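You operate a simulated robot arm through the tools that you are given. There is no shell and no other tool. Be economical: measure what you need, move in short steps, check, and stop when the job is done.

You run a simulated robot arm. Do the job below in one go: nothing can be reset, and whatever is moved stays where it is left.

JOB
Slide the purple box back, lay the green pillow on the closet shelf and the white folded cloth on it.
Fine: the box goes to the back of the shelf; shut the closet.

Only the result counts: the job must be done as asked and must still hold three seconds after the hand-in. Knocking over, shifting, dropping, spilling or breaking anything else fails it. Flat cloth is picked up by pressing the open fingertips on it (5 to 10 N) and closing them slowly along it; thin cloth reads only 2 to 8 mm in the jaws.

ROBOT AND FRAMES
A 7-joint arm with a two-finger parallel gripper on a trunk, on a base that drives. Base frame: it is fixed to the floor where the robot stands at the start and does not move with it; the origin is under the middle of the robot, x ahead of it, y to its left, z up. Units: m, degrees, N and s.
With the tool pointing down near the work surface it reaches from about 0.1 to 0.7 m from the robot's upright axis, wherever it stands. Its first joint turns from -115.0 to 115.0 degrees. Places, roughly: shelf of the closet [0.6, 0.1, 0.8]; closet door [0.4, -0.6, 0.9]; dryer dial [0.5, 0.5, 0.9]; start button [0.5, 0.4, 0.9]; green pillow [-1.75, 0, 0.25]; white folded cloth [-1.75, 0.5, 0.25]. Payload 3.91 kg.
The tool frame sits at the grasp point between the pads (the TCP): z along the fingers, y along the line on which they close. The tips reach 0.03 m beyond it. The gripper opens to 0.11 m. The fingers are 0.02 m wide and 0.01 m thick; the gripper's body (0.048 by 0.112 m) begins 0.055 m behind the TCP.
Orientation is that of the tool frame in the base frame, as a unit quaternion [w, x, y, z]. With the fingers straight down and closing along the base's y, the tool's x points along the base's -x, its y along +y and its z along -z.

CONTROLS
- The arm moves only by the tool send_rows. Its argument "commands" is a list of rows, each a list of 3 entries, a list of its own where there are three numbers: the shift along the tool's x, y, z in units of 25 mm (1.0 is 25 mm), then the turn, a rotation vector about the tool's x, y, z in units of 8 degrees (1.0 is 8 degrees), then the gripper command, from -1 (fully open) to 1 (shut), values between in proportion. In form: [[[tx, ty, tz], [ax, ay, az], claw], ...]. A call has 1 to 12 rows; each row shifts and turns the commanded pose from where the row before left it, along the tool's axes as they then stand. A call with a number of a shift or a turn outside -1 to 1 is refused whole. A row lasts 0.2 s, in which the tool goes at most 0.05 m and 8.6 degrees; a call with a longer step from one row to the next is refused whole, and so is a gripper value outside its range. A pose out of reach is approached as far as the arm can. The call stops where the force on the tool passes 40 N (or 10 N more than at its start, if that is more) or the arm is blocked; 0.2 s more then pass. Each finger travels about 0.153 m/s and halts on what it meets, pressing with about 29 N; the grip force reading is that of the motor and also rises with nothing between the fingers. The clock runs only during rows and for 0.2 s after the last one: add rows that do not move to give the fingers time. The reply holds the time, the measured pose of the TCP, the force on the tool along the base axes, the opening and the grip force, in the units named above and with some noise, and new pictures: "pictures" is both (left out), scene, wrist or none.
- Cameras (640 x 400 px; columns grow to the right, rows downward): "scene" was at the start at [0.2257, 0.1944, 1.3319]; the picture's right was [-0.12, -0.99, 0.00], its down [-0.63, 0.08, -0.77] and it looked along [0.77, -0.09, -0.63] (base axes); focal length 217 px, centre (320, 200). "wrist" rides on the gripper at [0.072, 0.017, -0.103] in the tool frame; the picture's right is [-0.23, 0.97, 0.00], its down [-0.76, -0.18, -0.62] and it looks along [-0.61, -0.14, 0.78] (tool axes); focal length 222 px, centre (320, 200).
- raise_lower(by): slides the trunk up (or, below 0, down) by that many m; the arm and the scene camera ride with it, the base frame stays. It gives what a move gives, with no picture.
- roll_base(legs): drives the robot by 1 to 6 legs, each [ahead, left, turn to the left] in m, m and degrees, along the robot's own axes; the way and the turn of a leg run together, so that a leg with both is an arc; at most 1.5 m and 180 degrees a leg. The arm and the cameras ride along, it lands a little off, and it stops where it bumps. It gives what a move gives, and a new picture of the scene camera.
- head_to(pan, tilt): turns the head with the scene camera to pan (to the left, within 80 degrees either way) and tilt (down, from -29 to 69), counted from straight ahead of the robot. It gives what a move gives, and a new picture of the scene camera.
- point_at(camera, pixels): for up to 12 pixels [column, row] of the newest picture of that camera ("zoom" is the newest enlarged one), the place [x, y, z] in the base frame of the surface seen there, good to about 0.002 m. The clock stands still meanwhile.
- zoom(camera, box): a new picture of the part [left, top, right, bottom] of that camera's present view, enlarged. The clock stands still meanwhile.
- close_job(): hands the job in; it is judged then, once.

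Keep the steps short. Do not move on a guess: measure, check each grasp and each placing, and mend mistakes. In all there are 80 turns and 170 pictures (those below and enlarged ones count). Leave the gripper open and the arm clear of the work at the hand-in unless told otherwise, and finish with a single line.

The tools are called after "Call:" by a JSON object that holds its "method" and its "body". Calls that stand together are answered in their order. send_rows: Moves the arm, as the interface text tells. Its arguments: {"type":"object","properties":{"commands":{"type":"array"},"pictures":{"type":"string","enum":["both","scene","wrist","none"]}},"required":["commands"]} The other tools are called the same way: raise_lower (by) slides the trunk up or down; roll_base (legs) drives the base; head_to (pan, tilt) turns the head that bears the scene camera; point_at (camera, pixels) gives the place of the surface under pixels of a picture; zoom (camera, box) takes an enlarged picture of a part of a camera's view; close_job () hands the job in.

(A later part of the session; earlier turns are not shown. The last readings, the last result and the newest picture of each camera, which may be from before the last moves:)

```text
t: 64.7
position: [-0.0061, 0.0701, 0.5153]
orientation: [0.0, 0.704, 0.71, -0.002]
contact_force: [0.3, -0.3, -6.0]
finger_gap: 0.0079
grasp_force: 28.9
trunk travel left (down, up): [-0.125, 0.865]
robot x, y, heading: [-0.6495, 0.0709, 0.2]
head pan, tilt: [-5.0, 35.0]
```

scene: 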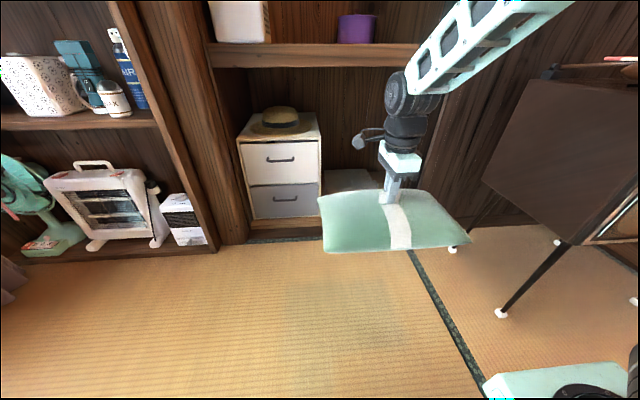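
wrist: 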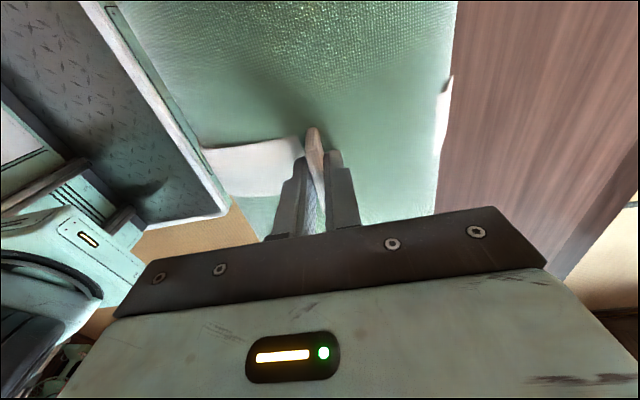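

The raise was refused (limit 0.4), but the drive went safely. I raise in two steps here, clear of the closet.

Call:
{"method": "raise_lower", "body": {"by": 0.35}}

Call:
{"method": "raise_lower", "body": {"by": 0.12}}

Call:
{"method": "head_to", "body": {"pan": -10, "tilt": 30}}

```text
t: 68.1
position: [-0.0074, 0.0712, 0.8655]
orientation: [0.0, 0.704, 0.711, -0.002]
contact_force: [-0.5, 0.0, -4.7]
finger_gap: 0.0081
grasp_force: 29.0
trunk travel left (down, up): [-0.475, 0.515]
robot x, y, heading: [-0.6508, 0.0705, 0.5]
head pan, tilt: [-5.0, 35.0]
```

```text
t: 69.6
position: [-0.0066, 0.0714, 0.9858]
orientation: [0.001, 0.704, 0.71, -0.002]
contact_force: [0.3, 0.3, -5.5]
finger_gap: 0.0081
grasp_force: 29.6
trunk travel left (down, up): [-0.595, 0.395]
robot x, y, heading: [-0.6485, 0.0718, 0.6]
head pan, tilt: [-5.0, 35.0]
```

```text
t: 70.3
position: [-0.0069, 0.071, 0.9854]
orientation: [0.001, 0.704, 0.711, -0.002]
contact_force: [0.7, 0.1, -5.3]
finger_gap: 0.0083
grasp_force: 28.8
trunk travel left (down, up): [-0.595, 0.395]
robot x, y, heading: [-0.6508, 0.071, 0.3]
head pan, tilt: [-10.0, 30.0]
```

scene: 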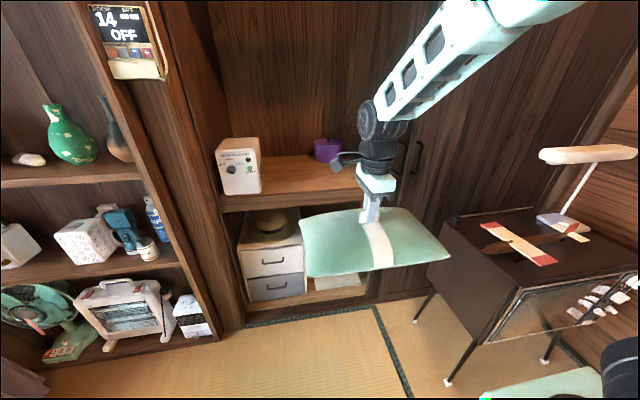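

Pillow bottom is ≈0.87, above the shelf at 0.80. I drive 0.62 m ahead into the closet opening.

Call:
{"method": "roll_base", "body": {"legs": [[0.42, -0.01, 0], [0.2, 0, 0]]}}

Call:
{"method": "head_to", "body": {"pan": 0, "tilt": 45}}

```text
t: 74.0
position: [0.6099, 0.0656, 0.9856]
orientation: [0.0, 0.704, 0.71, -0.003]
contact_force: [0.3, -0.4, -5.6]
finger_gap: 0.0078
grasp_force: 29.0
trunk travel left (down, up): [-0.595, 0.395]
robot x, y, heading: [-0.0331, 0.0665, 0.4]
head pan, tilt: [-10.0, 30.0]
```

scene: 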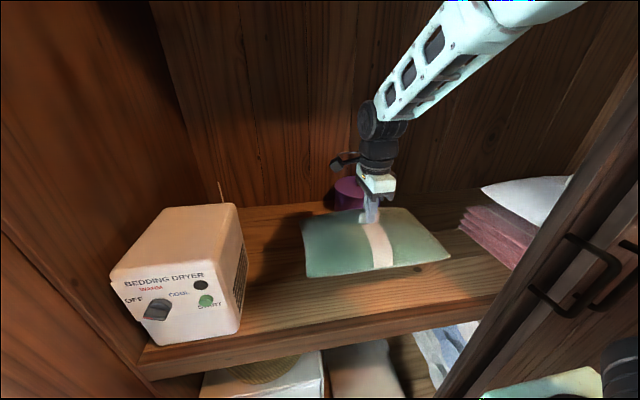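

```text
t: 74.8
position: [0.6097, 0.0657, 0.9856]
orientation: [0.0, 0.705, 0.71, -0.002]
contact_force: [0.2, 0.8, -6.1]
finger_gap: 0.0077
grasp_force: 28.4
trunk travel left (down, up): [-0.595, 0.395]
robot x, y, heading: [-0.0311, 0.0624, 0.7]
head pan, tilt: [0.0, 45.0]
```

scene: 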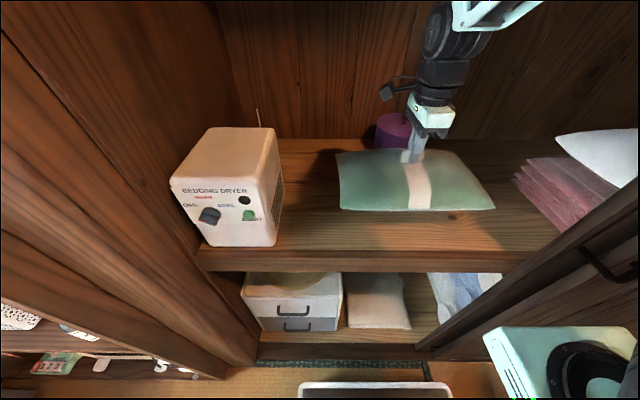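

I check the clearances of the pillow corners.

Call:
{"method": "point_at", "body": {"camera": "scene", "pixels": [[343, 207], [492, 206], [340, 153], [418, 205], [392, 140], [525, 175], [455, 155], [270, 240]]}}

Call:
{"method": "send_rows", "body": {"commands": [[[0, 0, 0.6], [0, 0, 0], 1], [[0, 0, 0.6], [0, 0, 0], 1], [[0, 0, 0.5], [0, 0, 0], 1], [[0, 0, 0.5], [0, 0, 0], 1], [[0, 0, 0.2], [0, 0, 0], 1], [[0, 0, 0], [0, 0, 0], 1]]}}

```text
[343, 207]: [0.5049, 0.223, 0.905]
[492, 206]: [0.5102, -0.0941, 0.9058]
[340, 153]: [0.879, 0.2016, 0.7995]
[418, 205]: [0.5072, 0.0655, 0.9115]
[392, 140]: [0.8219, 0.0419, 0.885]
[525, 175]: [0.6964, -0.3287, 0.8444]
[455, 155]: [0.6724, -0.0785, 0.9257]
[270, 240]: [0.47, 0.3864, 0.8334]
```

```text
t: 76.2
position: [0.6095, 0.0666, 0.9251]
orientation: [0.0, 0.705, 0.71, -0.002]
contact_force: [0.4, 0.3, -5.3]
finger_gap: 0.0082
grasp_force: 28.8
trunk travel left (down, up): [-0.595, 0.395]
robot x, y, heading: [-0.0288, 0.0666, 0.3]
head pan, tilt: [0.0, 45.0]
```

scene: 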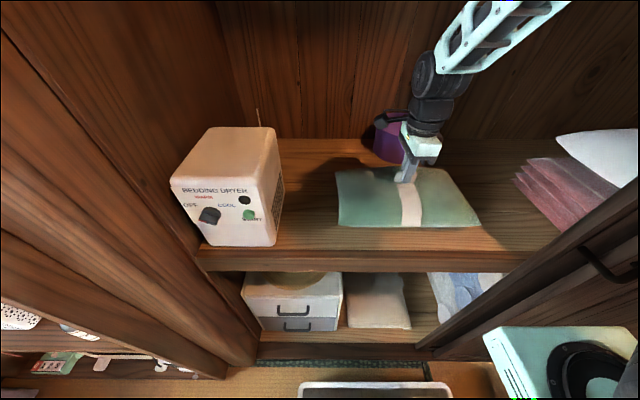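
wrist: 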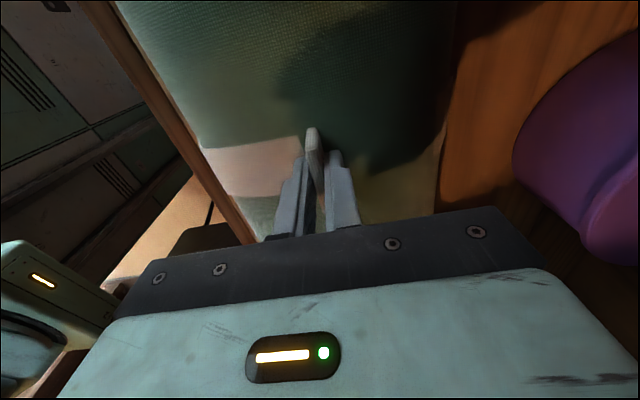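

All clear. I lower the last millimetres to contact, then open the fingers.

Call:
{"method": "send_rows", "body": {"commands": [[[0, 0, 0.12], [0, 0, 0], 1], [[0, 0, 0.12], [0, 0, 0], 1], [[0, 0, 0.08], [0, 0, 0], 1], [[0, 0, 0], [0, 0, 0], 1]], "pictures": "none"}}

```text
t: 77.2
position: [0.6099, 0.066, 0.9168]
orientation: [0.0, 0.705, 0.709, -0.003]
contact_force: [-0.3, -0.2, -5.6]
finger_gap: 0.0081
grasp_force: 29.3
trunk travel left (down, up): [-0.595, 0.395]
robot x, y, heading: [-0.0331, 0.0663, 0.7]
head pan, tilt: [0.0, 45.0]
```

Still carrying its weight; I go on down in 2 mm steps.

Call:
{"method": "send_rows", "body": {"commands": [[[0, 0, 0.08], [0, 0, 0], 1], [[0, 0, 0.08], [0, 0, 0], 1], [[0, 0, 0], [0, 0, 0], 1]], "pictures": "scene"}}

```text
t: 78.0
position: [0.6095, 0.0643, 0.915]
orientation: [0.001, 0.704, 0.71, -0.001]
contact_force: [-7.1, -3.7, 31.8]
finger_gap: 0.0078
grasp_force: 28.9
trunk travel left (down, up): [-0.595, 0.395]
robot x, y, heading: [-0.0284, 0.0638, 0.4]
head pan, tilt: [0.0, 45.0]
```

scene: 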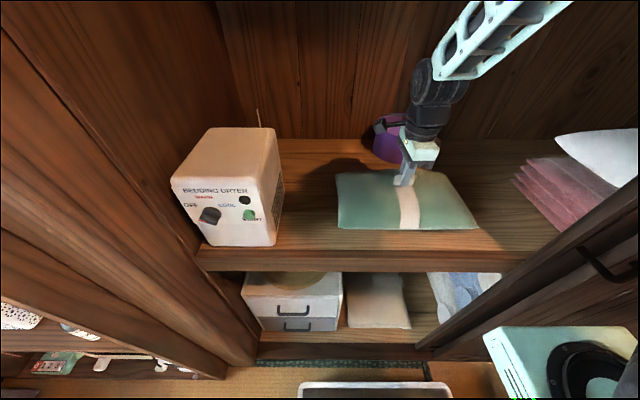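

Contact: it rests on the shelf. I ease 1 mm, open and rise 9 cm.

Call:
{"method": "send_rows", "body": {"commands": [[[0, 0, -0.06], [0, 0, 0], 1], [[0, 0, 0], [0, 0, 0], 0.3], [[0, 0, 0], [0, 0, 0], -0.2], [[0, 0, 0], [0, 0, 0], -0.2], [[0, 0, -0.4], [0, 0, 0], -0.2], [[0, 0, -0.8], [0, 0, 0], -0.2], [[0, 0, -0.8], [0, 0, 0], -0.2], [[0, 0, -0.8], [0, 0, 0], -0.2], [[0, 0, -0.8], [0, 0, 0], -0.2]]}}

Call:
{"method": "zoom", "body": {"camera": "scene", "box": [300, 90, 540, 250]}}

```text
t: 80.0
position: [0.6109, 0.0643, 1.0054]
orientation: [0.0, 0.704, 0.71, -0.003]
contact_force: [-0.2, 0.1, -1.1]
finger_gap: 0.0657
grasp_force: 0.1
trunk travel left (down, up): [-0.595, 0.395]
robot x, y, heading: [-0.0286, 0.0644, 0.6]
head pan, tilt: [0.0, 45.0]
```

scene: 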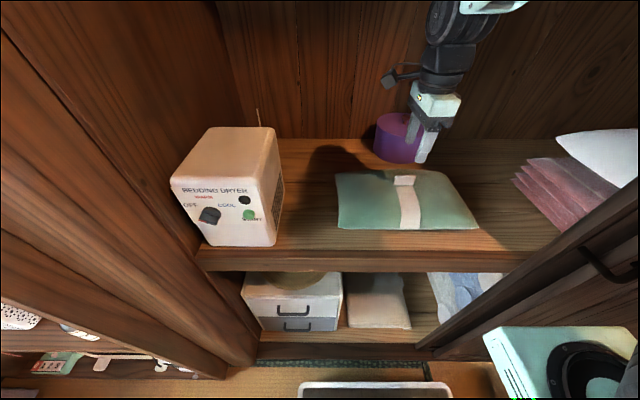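
wrist: 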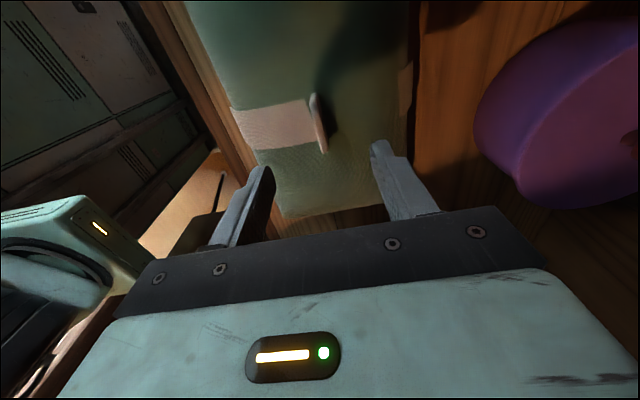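

```text
2.50 times, centred on (420, 170) of scene
```

zoom: 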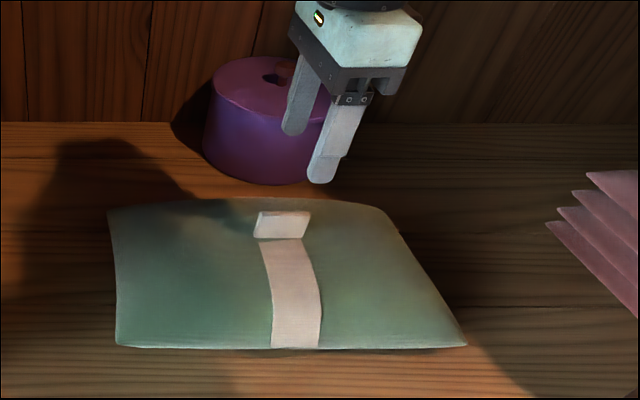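

The pillow lies flat on the shelf, the box undisturbed. Now the cloth: I back out, turn left 180° and drive to y≈0.6, x≈-0.98.

Call:
{"method": "roll_base", "body": {"legs": [[-0.62, 0, 0], [0, 0, 90], [0, 0, 90], [0.33, -0.54, 0]]}}

Call:
{"method": "head_to", "body": {"pan": 0, "tilt": 50}}

```text
t: 94.2
position: [-1.6182, 0.6142, 1.0058]
orientation: [0.003, -0.703, 0.711, 0.001]
contact_force: [0.2, -1.4, -0.3]
finger_gap: 0.0661
grasp_force: 0.0
trunk travel left (down, up): [-0.595, 0.395]
robot x, y, heading: [-0.9789, 0.5998, 179.5]
head pan, tilt: [0.0, 45.0]
```

scene: 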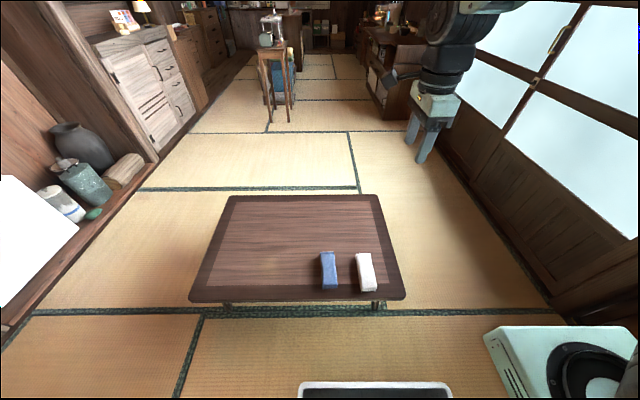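

```text
t: 94.9
position: [-1.6181, 0.6135, 1.0066]
orientation: [0.003, -0.703, 0.711, 0.0]
contact_force: [0.1, -0.6, -0.7]
finger_gap: 0.066
grasp_force: 0.1
trunk travel left (down, up): [-0.595, 0.395]
robot x, y, heading: [-0.979, 0.6053, 179.2]
head pan, tilt: [0.0, 50.0]
```

scene: 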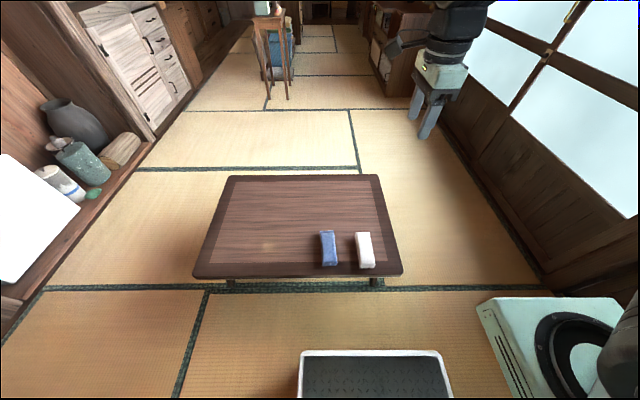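

I zoom in on the cloths and measure.

Call:
{"method": "zoom", "body": {"camera": "scene", "box": [300, 215, 412, 285]}}

Call:
{"method": "point_at", "body": {"camera": "zoom", "pixels": [[320, 110], [395, 100], [320, 280], [425, 280], [360, 180], [365, 300], [345, 250], [200, 240], [200, 100], [160, 105], [130, 200], [420, 200]]}}

```text
5.71 times, centred on (356, 250) of scene
```

zoom: 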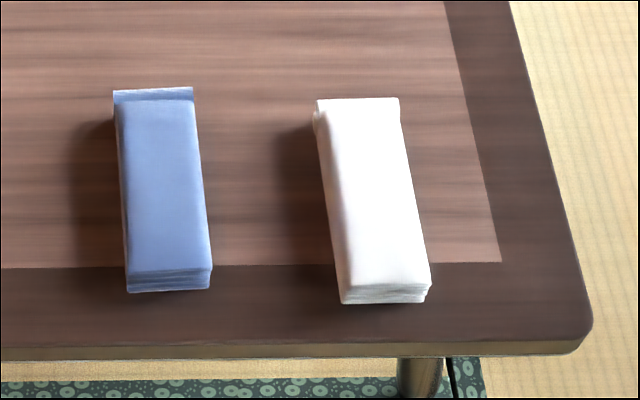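

```text
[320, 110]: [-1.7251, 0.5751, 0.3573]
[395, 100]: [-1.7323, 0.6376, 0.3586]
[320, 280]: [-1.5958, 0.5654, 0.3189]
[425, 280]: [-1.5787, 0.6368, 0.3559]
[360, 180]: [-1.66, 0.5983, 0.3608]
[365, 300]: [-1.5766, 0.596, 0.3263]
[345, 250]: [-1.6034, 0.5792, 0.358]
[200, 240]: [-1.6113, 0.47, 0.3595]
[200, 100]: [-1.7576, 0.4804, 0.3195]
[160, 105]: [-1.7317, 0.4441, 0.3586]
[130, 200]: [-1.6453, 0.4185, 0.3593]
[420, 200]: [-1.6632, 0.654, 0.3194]
```

White cloth: x -1.735…-1.577, y 0.572…0.638, z to 0.361. I turn the gripper back 90° to close along y, open it, move above and lower the trunk.

Call:
{"method": "send_rows", "body": {"commands": [[[0, 0.12, 0], [0, 0, -0.9375], -1], [[0, 0.12, 0], [0, 0, -0.9375], -1], [[0, 0, 0], [0, 0, -0.9375], -1], [[0, 0, 0], [0, 0, -0.9375], -1], [[0, 0, 0], [0, 0, -0.9375], -1], [[0, 0, 0], [0, 0, -0.9375], -1], [[0, 0, 0], [0, 0, -0.9375], -1], [[0, 0, 0], [0, 0, -0.9375], -1], [[0, 0, 0], [0, 0, -0.9375], -1], [[0, 0, 0], [0, 0, -0.9375], -1], [[0, 0, 0], [0, 0, -0.9375], -1], [[0, 0, 0], [0, 0, -0.9375], -1]], "pictures": "none"}}

Call:
{"method": "raise_lower", "body": {"by": -0.35}}

Call:
{"method": "raise_lower", "body": {"by": -0.18}}

Call:
{"method": "send_rows", "body": {"commands": [[[0, 0, 0], [0, 0, 0], -1]]}}

```text
t: 97.5
position: [-1.6242, 0.6146, 1.0055]
orientation: [-0.002, 1.0, -0.005, 0.001]
contact_force: [0.3, 0.0, 0.1]
finger_gap: 0.1098
grasp_force: 0.0
trunk travel left (down, up): [-0.595, 0.395]
robot x, y, heading: [-0.9768, 0.6032, 179.3]
head pan, tilt: [0.0, 50.0]
```

```text
t: 100.9
position: [-1.6241, 0.6136, 0.6552]
orientation: [-0.002, 1.0, -0.006, 0.002]
contact_force: [0.0, 0.8, 0.2]
finger_gap: 0.1102
grasp_force: 0.0
trunk travel left (down, up): [-0.245, 0.745]
robot x, y, heading: [-0.9762, 0.6013, 179.3]
head pan, tilt: [0.0, 50.0]
```

```text
t: 102.9
position: [-1.6246, 0.6139, 0.4763]
orientation: [-0.002, 1.0, -0.006, 0.001]
contact_force: [0.1, -0.7, -0.6]
finger_gap: 0.1103
grasp_force: 0.1
trunk travel left (down, up): [-0.065, 0.925]
robot x, y, heading: [-0.9739, 0.6015, 179.2]
head pan, tilt: [0.0, 50.0]
```

```text
t: 103.3
position: [-1.6237, 0.6136, 0.4757]
orientation: [-0.001, 1.0, -0.007, 0.002]
contact_force: [-0.3, 0.1, 0.0]
finger_gap: 0.1099
grasp_force: 0.1
trunk travel left (down, up): [-0.065, 0.925]
robot x, y, heading: [-0.9727, 0.6023, 179.4]
head pan, tilt: [0.0, 50.0]
```

scene: 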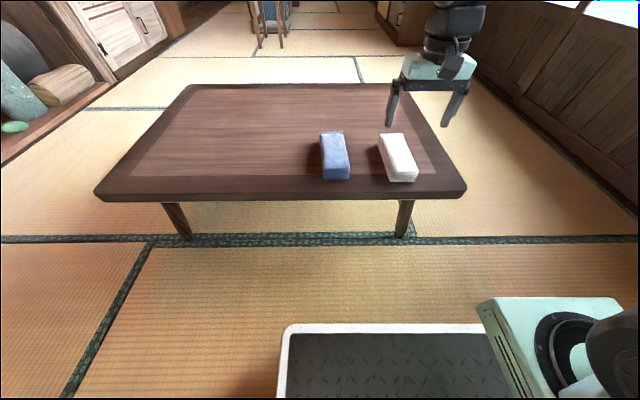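
wrist: 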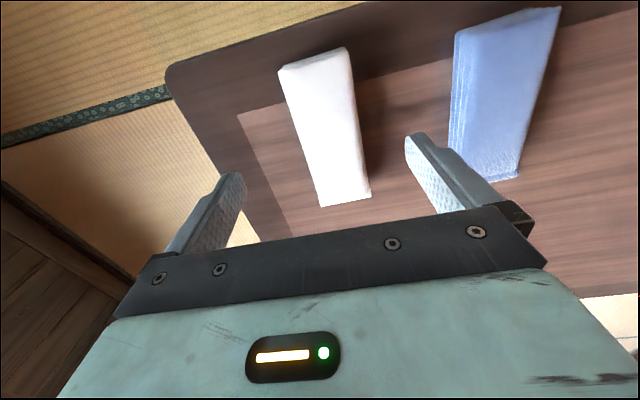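

I move 31 mm ahead (-x), 9 mm in y, and down to 0.40, then look.

Call:
{"method": "send_rows", "body": {"commands": [[[-0.5, 0.17, 0], [0, 0, 0], -1], [[-0.5, 0.17, 0], [0, 0, 0], -1], [[-0.25, 0, 0.5], [0, 0, 0], -1], [[0, 0, 0.8], [0, 0, 0], -1], [[0, 0, 0.8], [0, 0, 0], -1], [[0, 0, 0.8], [0, 0, 0], -1], [[0, 0, 0], [0, 0, 0], -1]]}}

Call:
{"method": "point_at", "body": {"camera": "wrist", "pixels": [[320, 100], [300, 100], [350, 130], [330, 180]]}}

```text
t: 104.9
position: [-1.6562, 0.6081, 0.4023]
orientation: [-0.002, 1.0, -0.006, 0.002]
contact_force: [0.1, -0.5, 1.4]
finger_gap: 0.1099
grasp_force: 0.2
trunk travel left (down, up): [-0.065, 0.925]
robot x, y, heading: [-0.9752, 0.6032, 179.2]
head pan, tilt: [0.0, 50.0]
```

scene: 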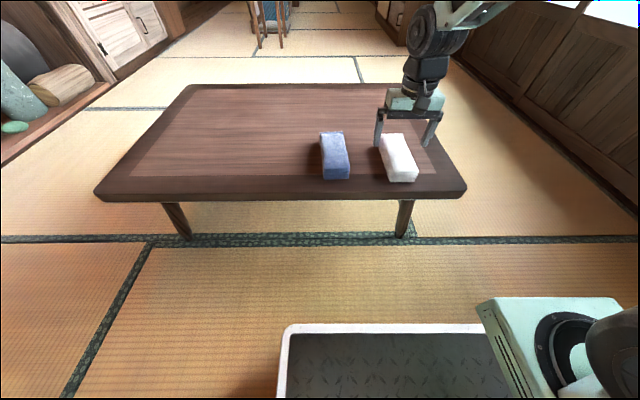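
wrist: 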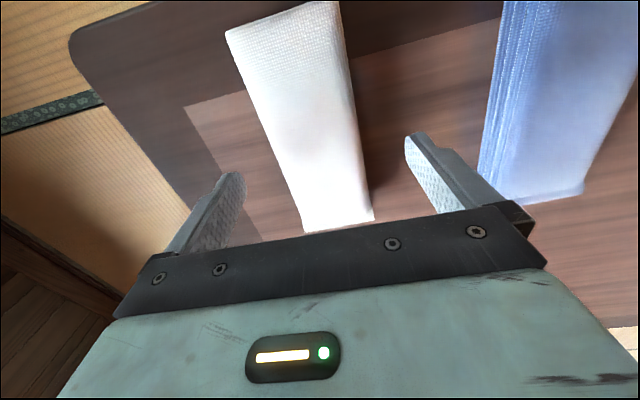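

```text
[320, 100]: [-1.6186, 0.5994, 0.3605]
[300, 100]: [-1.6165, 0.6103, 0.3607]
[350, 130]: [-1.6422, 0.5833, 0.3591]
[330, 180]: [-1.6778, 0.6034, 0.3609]
```

Centred. I descend to 0.359 and close.

Call:
{"method": "send_rows", "body": {"commands": [[[0, 0.06, 0.6], [0, 0, 0], -1], [[0, 0, 0.6], [0, 0, 0], -1], [[0, 0, 0.5], [0, 0, 0], -1], [[0, 0, 0], [0, 0, 0], -0.5], [[0, 0, 0], [0, 0, 0], 0], [[0, 0, 0], [0, 0, 0], 0.4], [[0, 0, 0], [0, 0, 0], 1], [[0, 0, 0], [0, 0, 0], 1], [[0, 0, 0], [0, 0, 0], 1]]}}

```text
t: 106.9
position: [-1.6558, 0.605, 0.3589]
orientation: [-0.002, 1.0, -0.006, 0.002]
contact_force: [0.2, 0.8, -0.3]
finger_gap: 0.0698
grasp_force: 28.8
trunk travel left (down, up): [-0.065, 0.925]
robot x, y, heading: [-0.9755, 0.6033, 179.1]
head pan, tilt: [0.0, 50.0]
```

scene: 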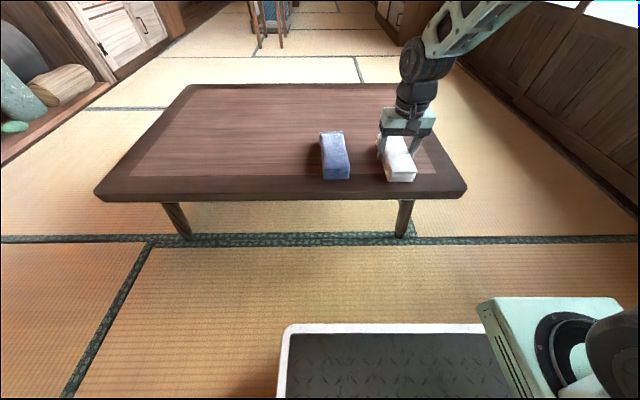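
wrist: 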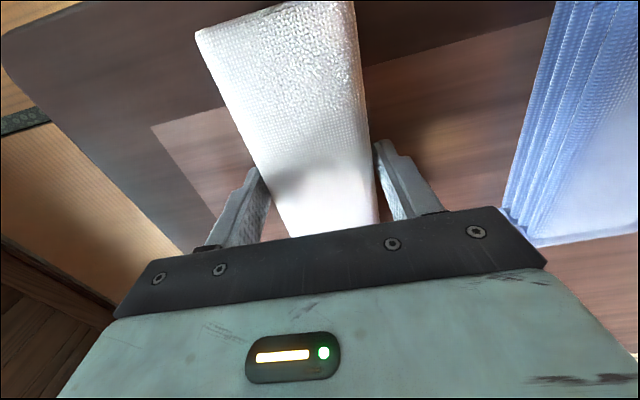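

Held at 70 mm. I lift 8 cm and check.

Call:
{"method": "send_rows", "body": {"commands": [[[0, 0, -0.4], [0, 0, 0], 1], [[0, 0, -0.4], [0, 0, 0], 1], [[0, 0, -0.6], [0, 0, 0], 1], [[0, 0, -0.6], [0, 0, 0], 1], [[0, 0, -0.6], [0, 0, 0], 1], [[0, 0, -0.6], [0, 0, 0], 1], [[0, 0, 0], [0, 0, 0], 1]]}}

```text
t: 108.5
position: [-1.6559, 0.6048, 0.44]
orientation: [-0.002, 1.0, -0.006, 0.002]
contact_force: [-0.5, -0.6, -0.2]
finger_gap: 0.0694
grasp_force: 29.2
trunk travel left (down, up): [-0.065, 0.925]
robot x, y, heading: [-0.976, 0.6039, 179.4]
head pan, tilt: [0.0, 50.0]
```

scene: 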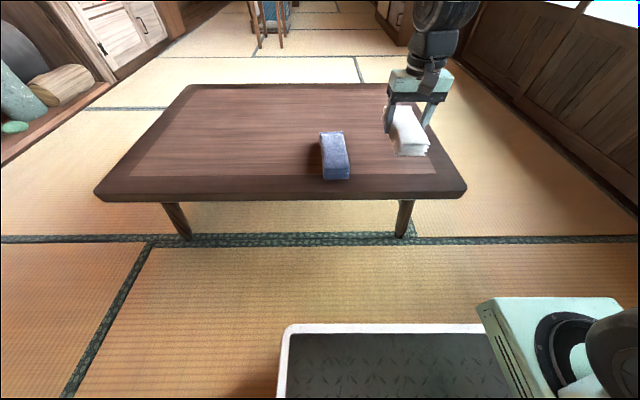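
wrist: 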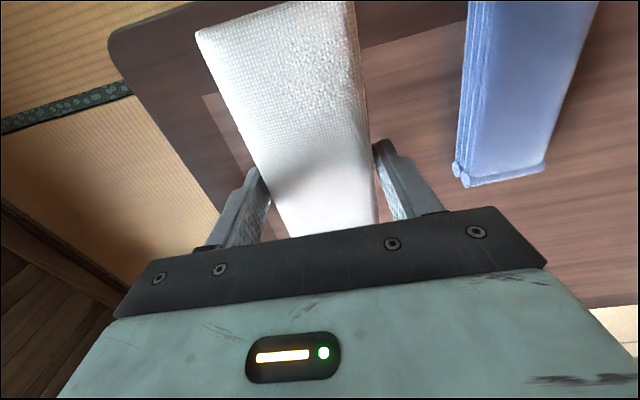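

The white cloth is firmly held and the blue one is untouched. I raise the trunk 0.57 m, drive back and aside, and turn right to the closet.

Call:
{"method": "raise_lower", "body": {"by": 0.35}}

Call:
{"method": "raise_lower", "body": {"by": 0.23}}

Call:
{"method": "roll_base", "body": {"legs": [[-0.33, 0.45, 0], [0, 0, -90], [0, 0, -89.5]]}}

Call:
{"method": "head_to", "body": {"pan": -5, "tilt": 30}}

```text
t: 111.9
position: [-1.6553, 0.6054, 0.7912]
orientation: [-0.001, 1.0, -0.006, 0.002]
contact_force: [-0.5, 0.2, -0.5]
finger_gap: 0.0698
grasp_force: 29.1
trunk travel left (down, up): [-0.415, 0.575]
robot x, y, heading: [-0.9789, 0.6011, 179.4]
head pan, tilt: [0.0, 50.0]
```

```text
t: 114.3
position: [-1.6554, 0.6049, 1.0207]
orientation: [-0.002, 1.0, -0.006, 0.002]
contact_force: [-0.1, 0.1, -0.7]
finger_gap: 0.0696
grasp_force: 29.3
trunk travel left (down, up): [-0.645, 0.345]
robot x, y, heading: [-0.9758, 0.6006, 179.3]
head pan, tilt: [0.0, 50.0]
```

```text
t: 125.2
position: [0.0257, 0.1484, 1.0208]
orientation: [-0.002, 0.005, 1.0, -0.001]
contact_force: [0.0, -0.3, -0.7]
finger_gap: 0.0695
grasp_force: 29.1
trunk travel left (down, up): [-0.645, 0.345]
robot x, y, heading: [-0.6539, 0.1467, -0.1]
head pan, tilt: [0.0, 50.0]
```

scene: 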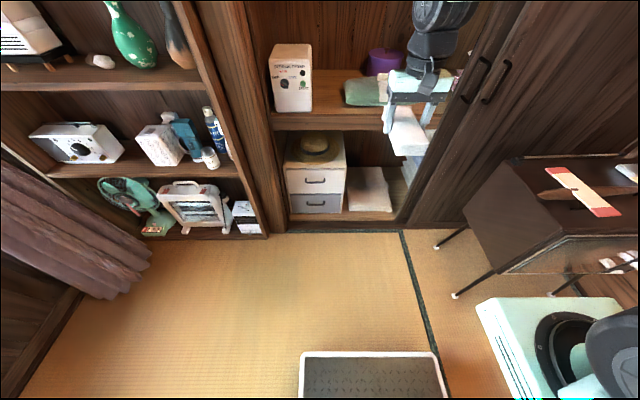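

```text
t: 126.0
position: [0.0257, 0.1488, 1.0199]
orientation: [-0.002, 0.005, 1.0, -0.001]
contact_force: [0.3, -0.8, -1.1]
finger_gap: 0.0696
grasp_force: 28.8
trunk travel left (down, up): [-0.645, 0.345]
robot x, y, heading: [-0.6522, 0.1513, -0.3]
head pan, tilt: [-5.0, 30.0]
```

scene: 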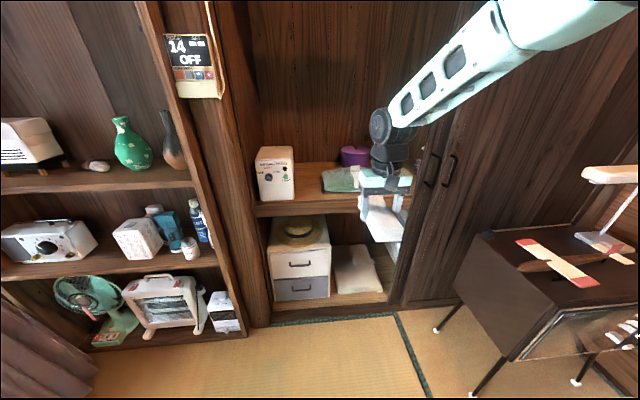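

Before driving in I look closely at the door and its two handles from here.

Call:
{"method": "zoom", "body": {"camera": "scene", "box": [380, 100, 540, 200]}}

Call:
{"method": "point_at", "body": {"camera": "zoom", "pixels": [[205, 270], [175, 330], [280, 260], [310, 220], [265, 340], [250, 260], [160, 350], [330, 300], [420, 250], [145, 380], [233, 200], [270, 215]]}}

```text
4.00 times, centred on (460, 150) of scene
```

zoom: 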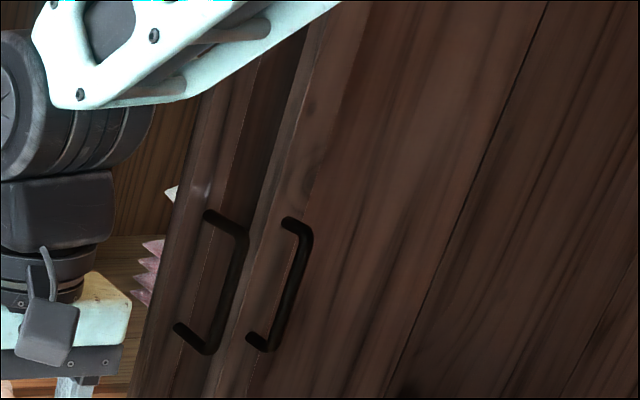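

```text
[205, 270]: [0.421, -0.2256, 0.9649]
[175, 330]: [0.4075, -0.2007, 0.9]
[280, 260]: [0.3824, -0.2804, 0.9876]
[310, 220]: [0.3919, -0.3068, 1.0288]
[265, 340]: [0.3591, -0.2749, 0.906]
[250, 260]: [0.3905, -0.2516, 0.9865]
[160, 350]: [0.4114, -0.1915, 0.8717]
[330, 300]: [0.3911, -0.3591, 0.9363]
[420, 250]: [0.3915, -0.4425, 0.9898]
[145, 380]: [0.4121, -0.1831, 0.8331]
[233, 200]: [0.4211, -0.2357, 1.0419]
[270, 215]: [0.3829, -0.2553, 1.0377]
```

So there are two panels: the inner one (plane x≈0.415, edge y≈-0.18, handle y≈-0.20) is the one to slide left; the front one (x≈0.385) covers the right half. First the cloth: I drive ahead 0.5 m and check against the pillow.

Call:
{"method": "roll_base", "body": {"legs": [[0.5, 0, 0]]}}

Call:
{"method": "head_to", "body": {"pan": 0, "tilt": 45}}

```text
t: 128.9
position: [0.5264, 0.144, 1.02]
orientation: [-0.002, 0.004, 1.0, -0.002]
contact_force: [0.3, 0.0, -1.7]
finger_gap: 0.0693
grasp_force: 29.1
trunk travel left (down, up): [-0.645, 0.345]
robot x, y, heading: [-0.1564, 0.1449, -0.7]
head pan, tilt: [-5.0, 30.0]
```

scene: 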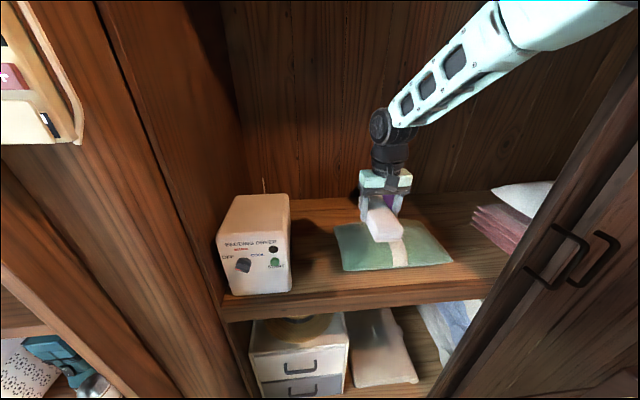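

```text
t: 129.7
position: [0.5259, 0.1452, 1.0206]
orientation: [-0.001, 0.003, 1.0, -0.002]
contact_force: [-0.9, -0.7, -1.3]
finger_gap: 0.0693
grasp_force: 29.2
trunk travel left (down, up): [-0.645, 0.345]
robot x, y, heading: [-0.1509, 0.144, -0.3]
head pan, tilt: [0.0, 45.0]
```

scene: 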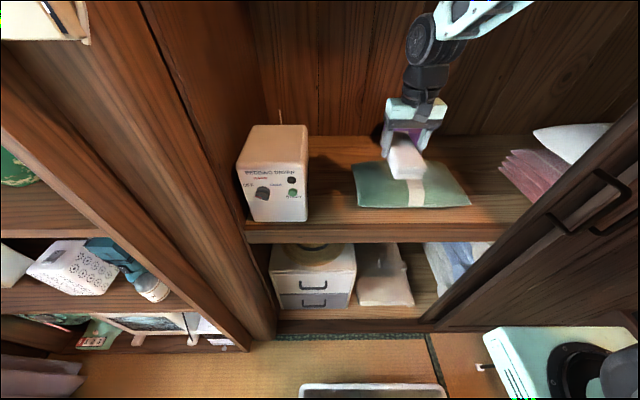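

Call:
{"method": "point_at", "body": {"camera": "scene", "pixels": [[358, 206], [470, 205], [355, 166], [375, 185], [375, 200], [416, 195], [445, 170], [370, 170], [402, 175], [388, 162]]}}

Call:
{"method": "zoom", "body": {"camera": "scene", "box": [340, 90, 500, 220]}}

```text
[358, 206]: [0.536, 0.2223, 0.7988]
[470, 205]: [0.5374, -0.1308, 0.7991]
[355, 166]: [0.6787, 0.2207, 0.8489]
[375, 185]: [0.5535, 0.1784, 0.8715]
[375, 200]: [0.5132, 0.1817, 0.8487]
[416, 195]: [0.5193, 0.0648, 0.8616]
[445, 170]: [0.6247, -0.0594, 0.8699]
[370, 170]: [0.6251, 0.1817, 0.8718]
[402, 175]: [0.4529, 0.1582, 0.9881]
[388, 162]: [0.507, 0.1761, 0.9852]
```

```text
3.08 times, centred on (420, 155) of scene
```

zoom: 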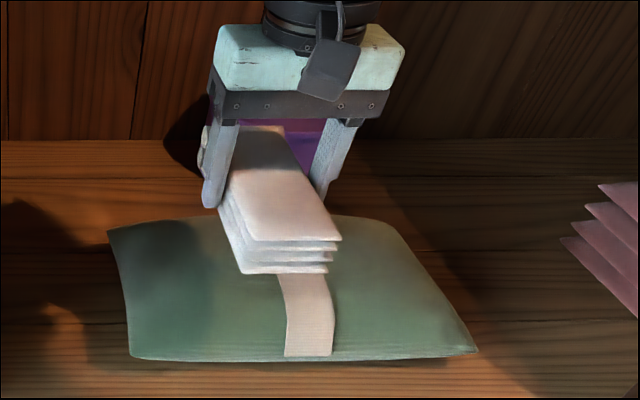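

Pillow: x≈0.51–0.70, y≈-0.095–0.225, its top near y=0.15 at ≈0.877. I move to (0.608,0.15) with the arm and lower to just above.

Call:
{"method": "send_rows", "body": {"commands": [[[-0.68, 0.04, 0], [0, 0, 0], 1], [[-0.68, 0.04, 0], [0, 0, 0], 1], [[-0.68, 0.04, 0], [0, 0, 0], 1], [[-0.68, 0.04, 0], [0, 0, 0], 1], [[-0.6, 0.04, 0], [0, 0, 0], 1], [[0, 0, 0.7], [0, 0, 0], 1], [[0, 0, 0.7], [0, 0, 0], 1], [[0, 0, 0.7], [0, 0, 0], 1], [[0, 0, 0.7], [0, 0, 0], 1], [[0, 0, 0.5], [0, 0, 0], 1], [[0, 0, 0], [0, 0, 0], 1]]}}

```text
t: 132.1
position: [0.6078, 0.1467, 0.9373]
orientation: [-0.002, 0.005, 1.0, -0.002]
contact_force: [0.7, -0.8, -0.7]
finger_gap: 0.0694
grasp_force: 29.3
trunk travel left (down, up): [-0.645, 0.345]
robot x, y, heading: [-0.1528, 0.1443, -0.5]
head pan, tilt: [0.0, 45.0]
```

scene: 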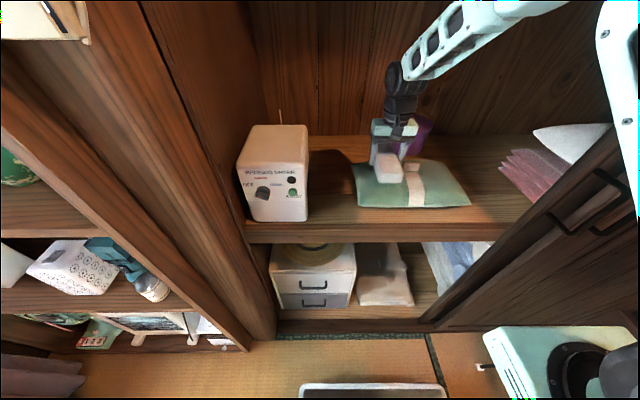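
wrist: 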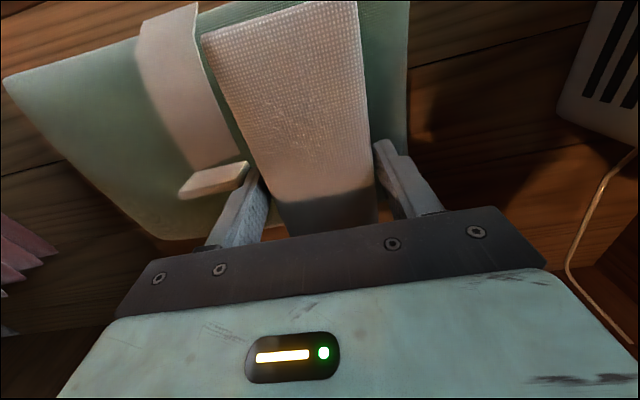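

The right finger is near the tab; I shift 8 mm left, then lower in small steps to contact.

Call:
{"method": "send_rows", "body": {"commands": [[[0, 0.32, 0], [0, 0, 0], 1], [[0, 0, 0.2], [0, 0, 0], 1], [[0, 0, 0.2], [0, 0, 0], 1], [[0, 0, 0.15], [0, 0, 0], 1], [[0, 0, 0.12], [0, 0, 0], 1], [[0, 0, 0], [0, 0, 0], 1]]}}

```text
t: 133.5
position: [0.609, 0.1569, 0.9199]
orientation: [-0.002, 0.004, 1.0, -0.002]
contact_force: [0.0, 0.0, -1.2]
finger_gap: 0.0693
grasp_force: 28.7
trunk travel left (down, up): [-0.645, 0.345]
robot x, y, heading: [-0.1579, 0.1449, -0.8]
head pan, tilt: [0.0, 45.0]
```

scene: 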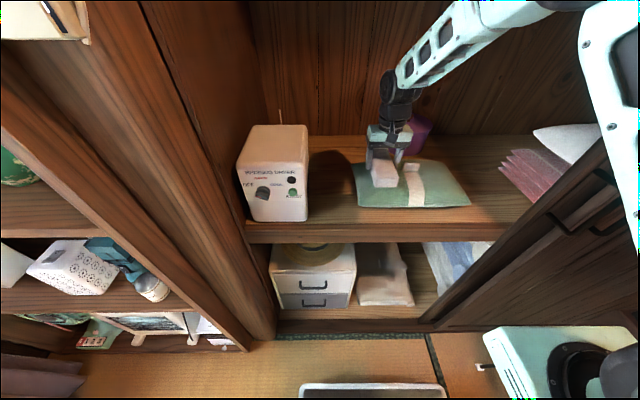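
wrist: 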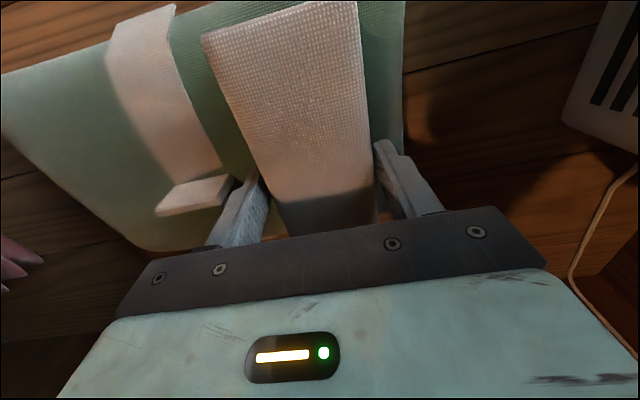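

No contact yet (force -1.2 N). I continue down in 2 mm steps.

Call:
{"method": "send_rows", "body": {"commands": [[[0, 0, 0.08], [0, 0, 0], 1], [[0, 0, 0.08], [0, 0, 0], 1], [[0, 0, 0], [0, 0, 0], 1]], "pictures": "none"}}

```text
t: 134.3
position: [0.6087, 0.1559, 0.9184]
orientation: [-0.001, 0.005, 1.0, -0.001]
contact_force: [-1.4, -1.8, 12.2]
finger_gap: 0.0695
grasp_force: 29.6
trunk travel left (down, up): [-0.645, 0.345]
robot x, y, heading: [-0.1553, 0.1462, -0.6]
head pan, tilt: [0.0, 45.0]
```

Contact (12 N). I open just enough and rise.

Call:
{"method": "send_rows", "body": {"commands": [[[0, 0, -0.03], [0, 0, 0], 0], [[0, 0, 0], [0, 0, 0], -0.4], [[0, 0, 0], [0, 0, 0], -0.6], [[0, 0, 0], [0, 0, 0], -0.6], [[0, 0, -0.3], [0, 0, 0], -0.6], [[0, 0, -0.6], [0, 0, 0], -0.6], [[0, 0, -0.8], [0, 0, 0], -0.6], [[0, 0, -0.8], [0, 0, 0], -0.6], [[0, 0, -0.8], [0, 0, 0], -0.6], [[0, 0, 0], [0, 0, 0], -0.6]]}}

Call:
{"method": "zoom", "body": {"camera": "scene", "box": [340, 100, 480, 220]}}

```text
t: 136.5
position: [0.607, 0.1568, 0.9998]
orientation: [-0.003, 0.004, 1.0, -0.001]
contact_force: [0.1, 0.2, 0.1]
finger_gap: 0.0879
grasp_force: 0.1
trunk travel left (down, up): [-0.645, 0.345]
robot x, y, heading: [-0.1494, 0.1455, -0.3]
head pan, tilt: [0.0, 45.0]
```

scene: 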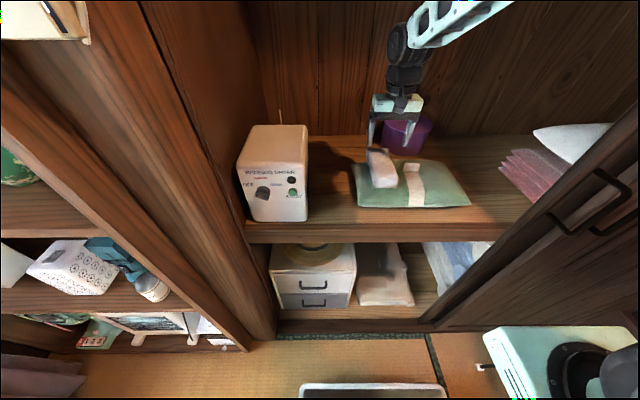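
wrist: 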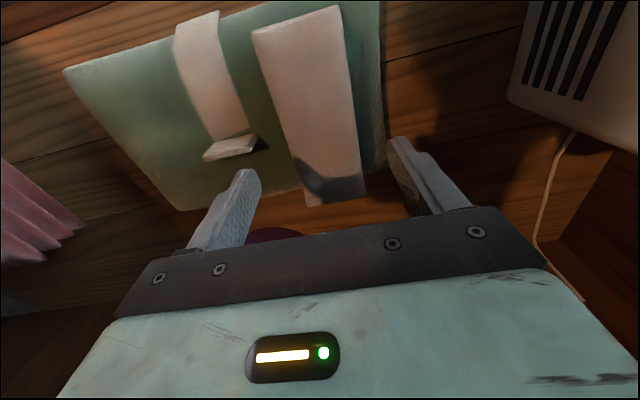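

```text
3.33 times, centred on (410, 160) of scene
```

zoom: 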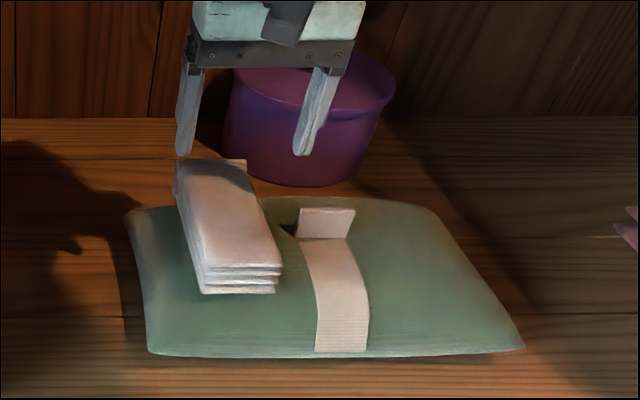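

The white cloth lies on the pillow. I measure its level and position.

Call:
{"method": "point_at", "body": {"camera": "zoom", "pixels": [[185, 175], [235, 170], [220, 215], [205, 262], [270, 262], [240, 290], [150, 345], [135, 215], [310, 215], [310, 100]]}}

Call:
{"method": "send_rows", "body": {"commands": [[[1, 0, 0], [0, 0, 0], -0.6], [[1, 0, 0], [0, 0, 0], -0.6], [[1, 0, 0], [0, 0, 0], -0.6], [[1, 0, 0], [0, 0, 0], -0.6], [[1, 0, 0], [0, 0, 0], -0.6], [[1, 0, 0], [0, 0, 0], -0.6], [[1, 0, 0], [0, 0, 0], -0.6], [[1, 0, 0], [0, 0, 0], -0.6]], "pictures": "none"}}

```text
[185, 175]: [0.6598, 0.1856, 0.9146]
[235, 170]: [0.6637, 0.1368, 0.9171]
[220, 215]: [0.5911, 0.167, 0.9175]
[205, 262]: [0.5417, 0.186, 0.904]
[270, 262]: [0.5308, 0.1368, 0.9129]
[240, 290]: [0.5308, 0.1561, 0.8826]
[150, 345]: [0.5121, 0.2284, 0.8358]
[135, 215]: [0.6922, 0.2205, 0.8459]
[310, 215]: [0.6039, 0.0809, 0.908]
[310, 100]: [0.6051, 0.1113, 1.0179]
```

```text
t: 138.3
position: [0.4081, 0.1592, 1.0008]
orientation: [-0.001, 0.004, 1.0, -0.003]
contact_force: [0.1, 0.6, -0.7]
finger_gap: 0.088
grasp_force: 0.1
trunk travel left (down, up): [-0.645, 0.345]
robot x, y, heading: [-0.1535, 0.1442, -0.3]
head pan, tilt: [0.0, 45.0]
```

All is well placed: cloth at y 0.137–0.186, x 0.53–0.68, on the pillow (x 0.51–0.70). Now the door: I back off 0.2 m and measure the inner handle.

Call:
{"method": "roll_base", "body": {"legs": [[-0.22, 0.0, 0]]}}

Call:
{"method": "head_to", "body": {"pan": -30, "tilt": 25}}

Call:
{"method": "zoom", "body": {"camera": "scene", "box": [200, 100, 440, 250]}}

```text
t: 140.0
position: [0.1908, 0.1601, 0.9986]
orientation: [-0.001, 0.004, 1.0, -0.002]
contact_force: [0.4, 0.0, 0.4]
finger_gap: 0.0879
grasp_force: 0.0
trunk travel left (down, up): [-0.645, 0.345]
robot x, y, heading: [-0.3738, 0.1468, -0.5]
head pan, tilt: [0.0, 45.0]
```

scene: 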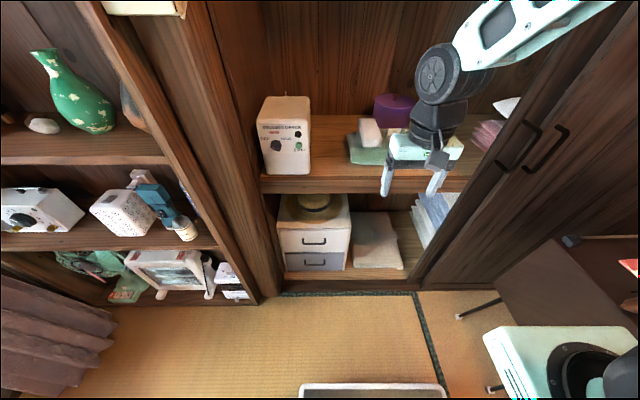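

```text
t: 140.9
position: [0.191, 0.1607, 1.0005]
orientation: [-0.002, 0.004, 1.0, -0.002]
contact_force: [0.1, 0.3, -0.6]
finger_gap: 0.0881
grasp_force: 0.1
trunk travel left (down, up): [-0.645, 0.345]
robot x, y, heading: [-0.3706, 0.1482, -0.5]
head pan, tilt: [-30.0, 25.0]
```

scene: 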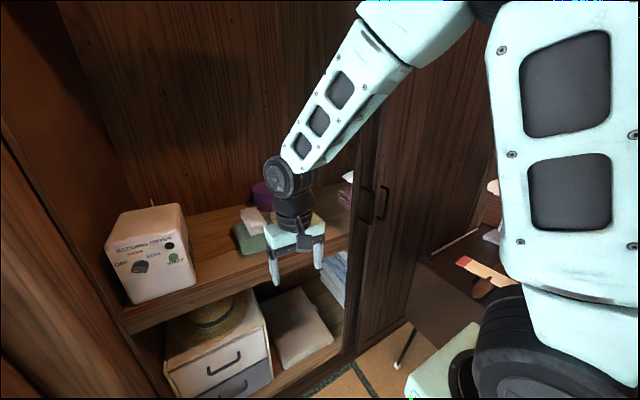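

```text
2.67 times, centred on (320, 175) of scene
```

zoom: 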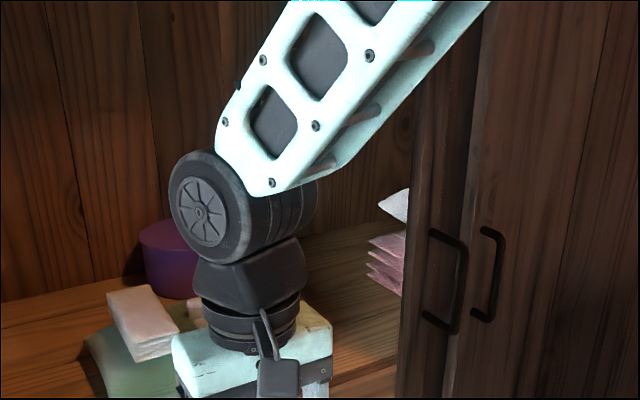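

Call:
{"method": "zoom", "body": {"camera": "scene", "box": [340, 170, 404, 240]}}

Call:
{"method": "point_at", "body": {"camera": "scene", "pixels": [[373.5, 195], [374, 205], [372, 215], [371, 222], [365, 219], [364, 189], [384, 205], [386.5, 195], [368, 205], [357, 205], [378.5, 205], [395, 205]]}}

```text
5.71 times, centred on (372, 205) of scene
```

zoom: 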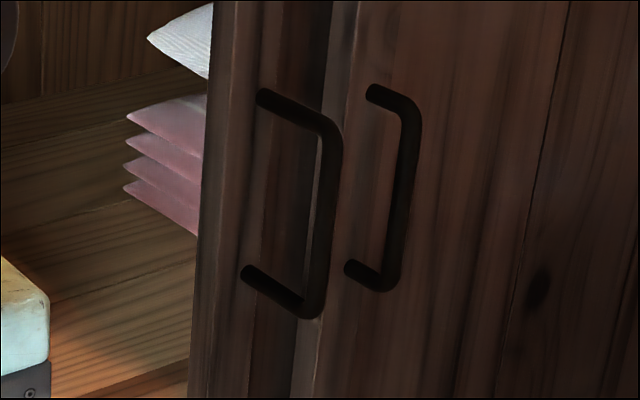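

```text
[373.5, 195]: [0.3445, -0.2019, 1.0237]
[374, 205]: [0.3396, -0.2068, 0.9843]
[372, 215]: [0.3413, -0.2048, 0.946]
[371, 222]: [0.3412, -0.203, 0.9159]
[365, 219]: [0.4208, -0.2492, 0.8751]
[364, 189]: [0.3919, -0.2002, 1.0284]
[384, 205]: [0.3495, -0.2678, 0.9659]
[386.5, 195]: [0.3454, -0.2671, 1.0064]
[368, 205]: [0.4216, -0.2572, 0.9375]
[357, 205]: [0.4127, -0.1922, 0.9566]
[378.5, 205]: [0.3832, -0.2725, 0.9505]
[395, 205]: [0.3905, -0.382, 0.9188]
```

Inner handle bar: x≈0.345, y≈-0.205, z 0.91–1.03; the front door's bar is at y≈-0.267, so a narrow grip fits. I tilt the tool 60° forward, narrow the fingers to 35 mm and move right 0.30 m, well in front of the door.

Call:
{"method": "send_rows", "body": {"commands": [[[0, -1, 0], [0, -1, 0], 0.36], [[0, -1, 0], [0, -1, 0], 0.36], [[0, -1, 0], [0, -1, 0], 0.36], [[0, -1, 0], [0, -1, 0], 0.36], [[0, -1, 0], [0, -1, 0], 0.36], [[0, -1, 0], [0, -1, 0], 0.36], [[0, -1, 0], [0, -1, 0], 0.36], [[0, -1, 0], [0, -0.5, 0], 0.36], [[0, -1, 0], [0, 0, 0], 0.36], [[0, -1, 0], [0, 0, 0], 0.36], [[0, -1, 0], [0, 0, 0], 0.36], [[0, -1, 0], [0, 0, 0], 0.36]]}}

```text
t: 143.5
position: [0.2637, -0.0849, 1.0364]
orientation: [0.417, 0.006, 0.908, -0.028]
contact_force: [1.2, 0.7, 0.3]
finger_gap: 0.0352
grasp_force: 0.1
out of reach, approached as far as the arm can: row 4, 5, 6, 7, 8, 9
trunk travel left (down, up): [-0.645, 0.345]
robot x, y, heading: [-0.3731, 0.1416, -0.4]
head pan, tilt: [-30.0, 25.0]
```

scene: 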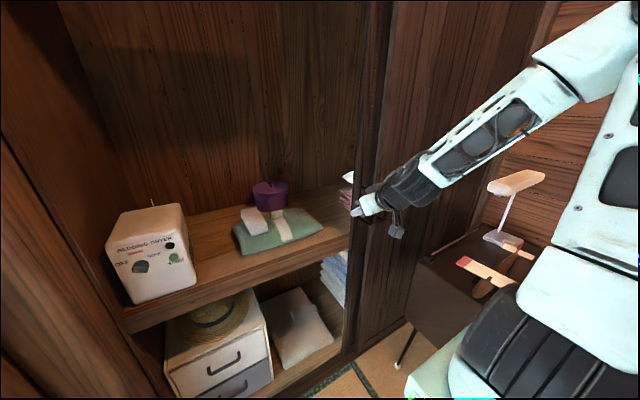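
wrist: 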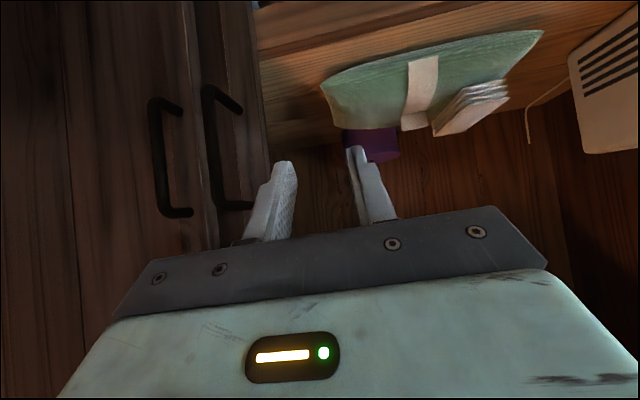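

The tilt settled at 49°, good enough. I move to y≈-0.205, z≈0.975, still in front of the handle.

Call:
{"method": "send_rows", "body": {"commands": [[[0.28, -0.8, 0.3], [0, 0, 0], 0.36], [[0.28, -0.8, 0.3], [0, 0, 0], 0.36], [[0.28, -0.8, 0.3], [0, 0, 0], 0.36], [[0.28, -0.8, 0.3], [0, 0, 0], 0.36], [[0.28, -0.8, 0.3], [0, 0, 0], 0.36], [[0.28, -0.8, 0.3], [0, 0, 0], 0.36], [[0, 0, 0], [0, 0, 0], 0.36]]}}

```text
t: 145.1
position: [0.2649, -0.2088, 0.9787]
orientation: [0.416, 0.009, 0.909, -0.029]
contact_force: [0.2, -0.6, -0.5]
finger_gap: 0.0354
grasp_force: 0.1
trunk travel left (down, up): [-0.645, 0.345]
robot x, y, heading: [-0.3749, 0.1465, -0.5]
head pan, tilt: [-30.0, 25.0]
```

scene: 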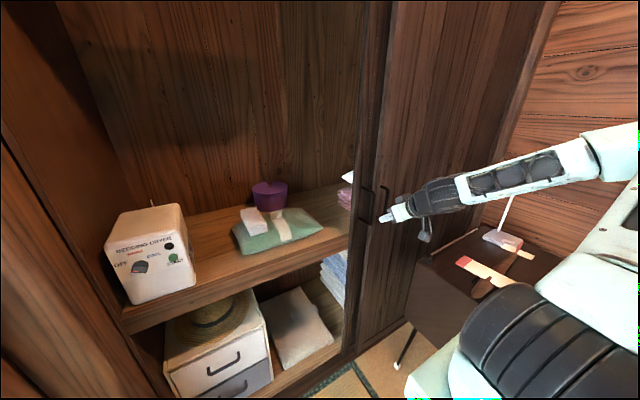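
wrist: 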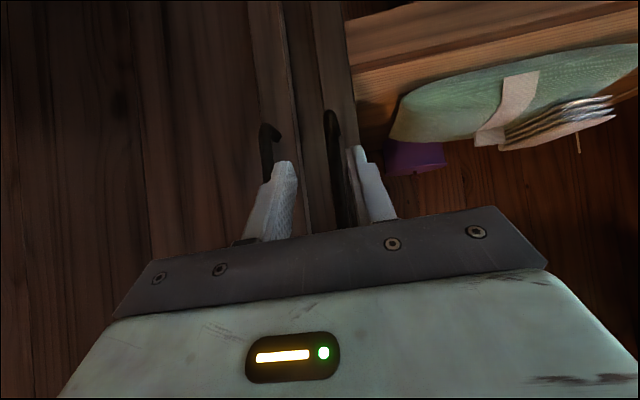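

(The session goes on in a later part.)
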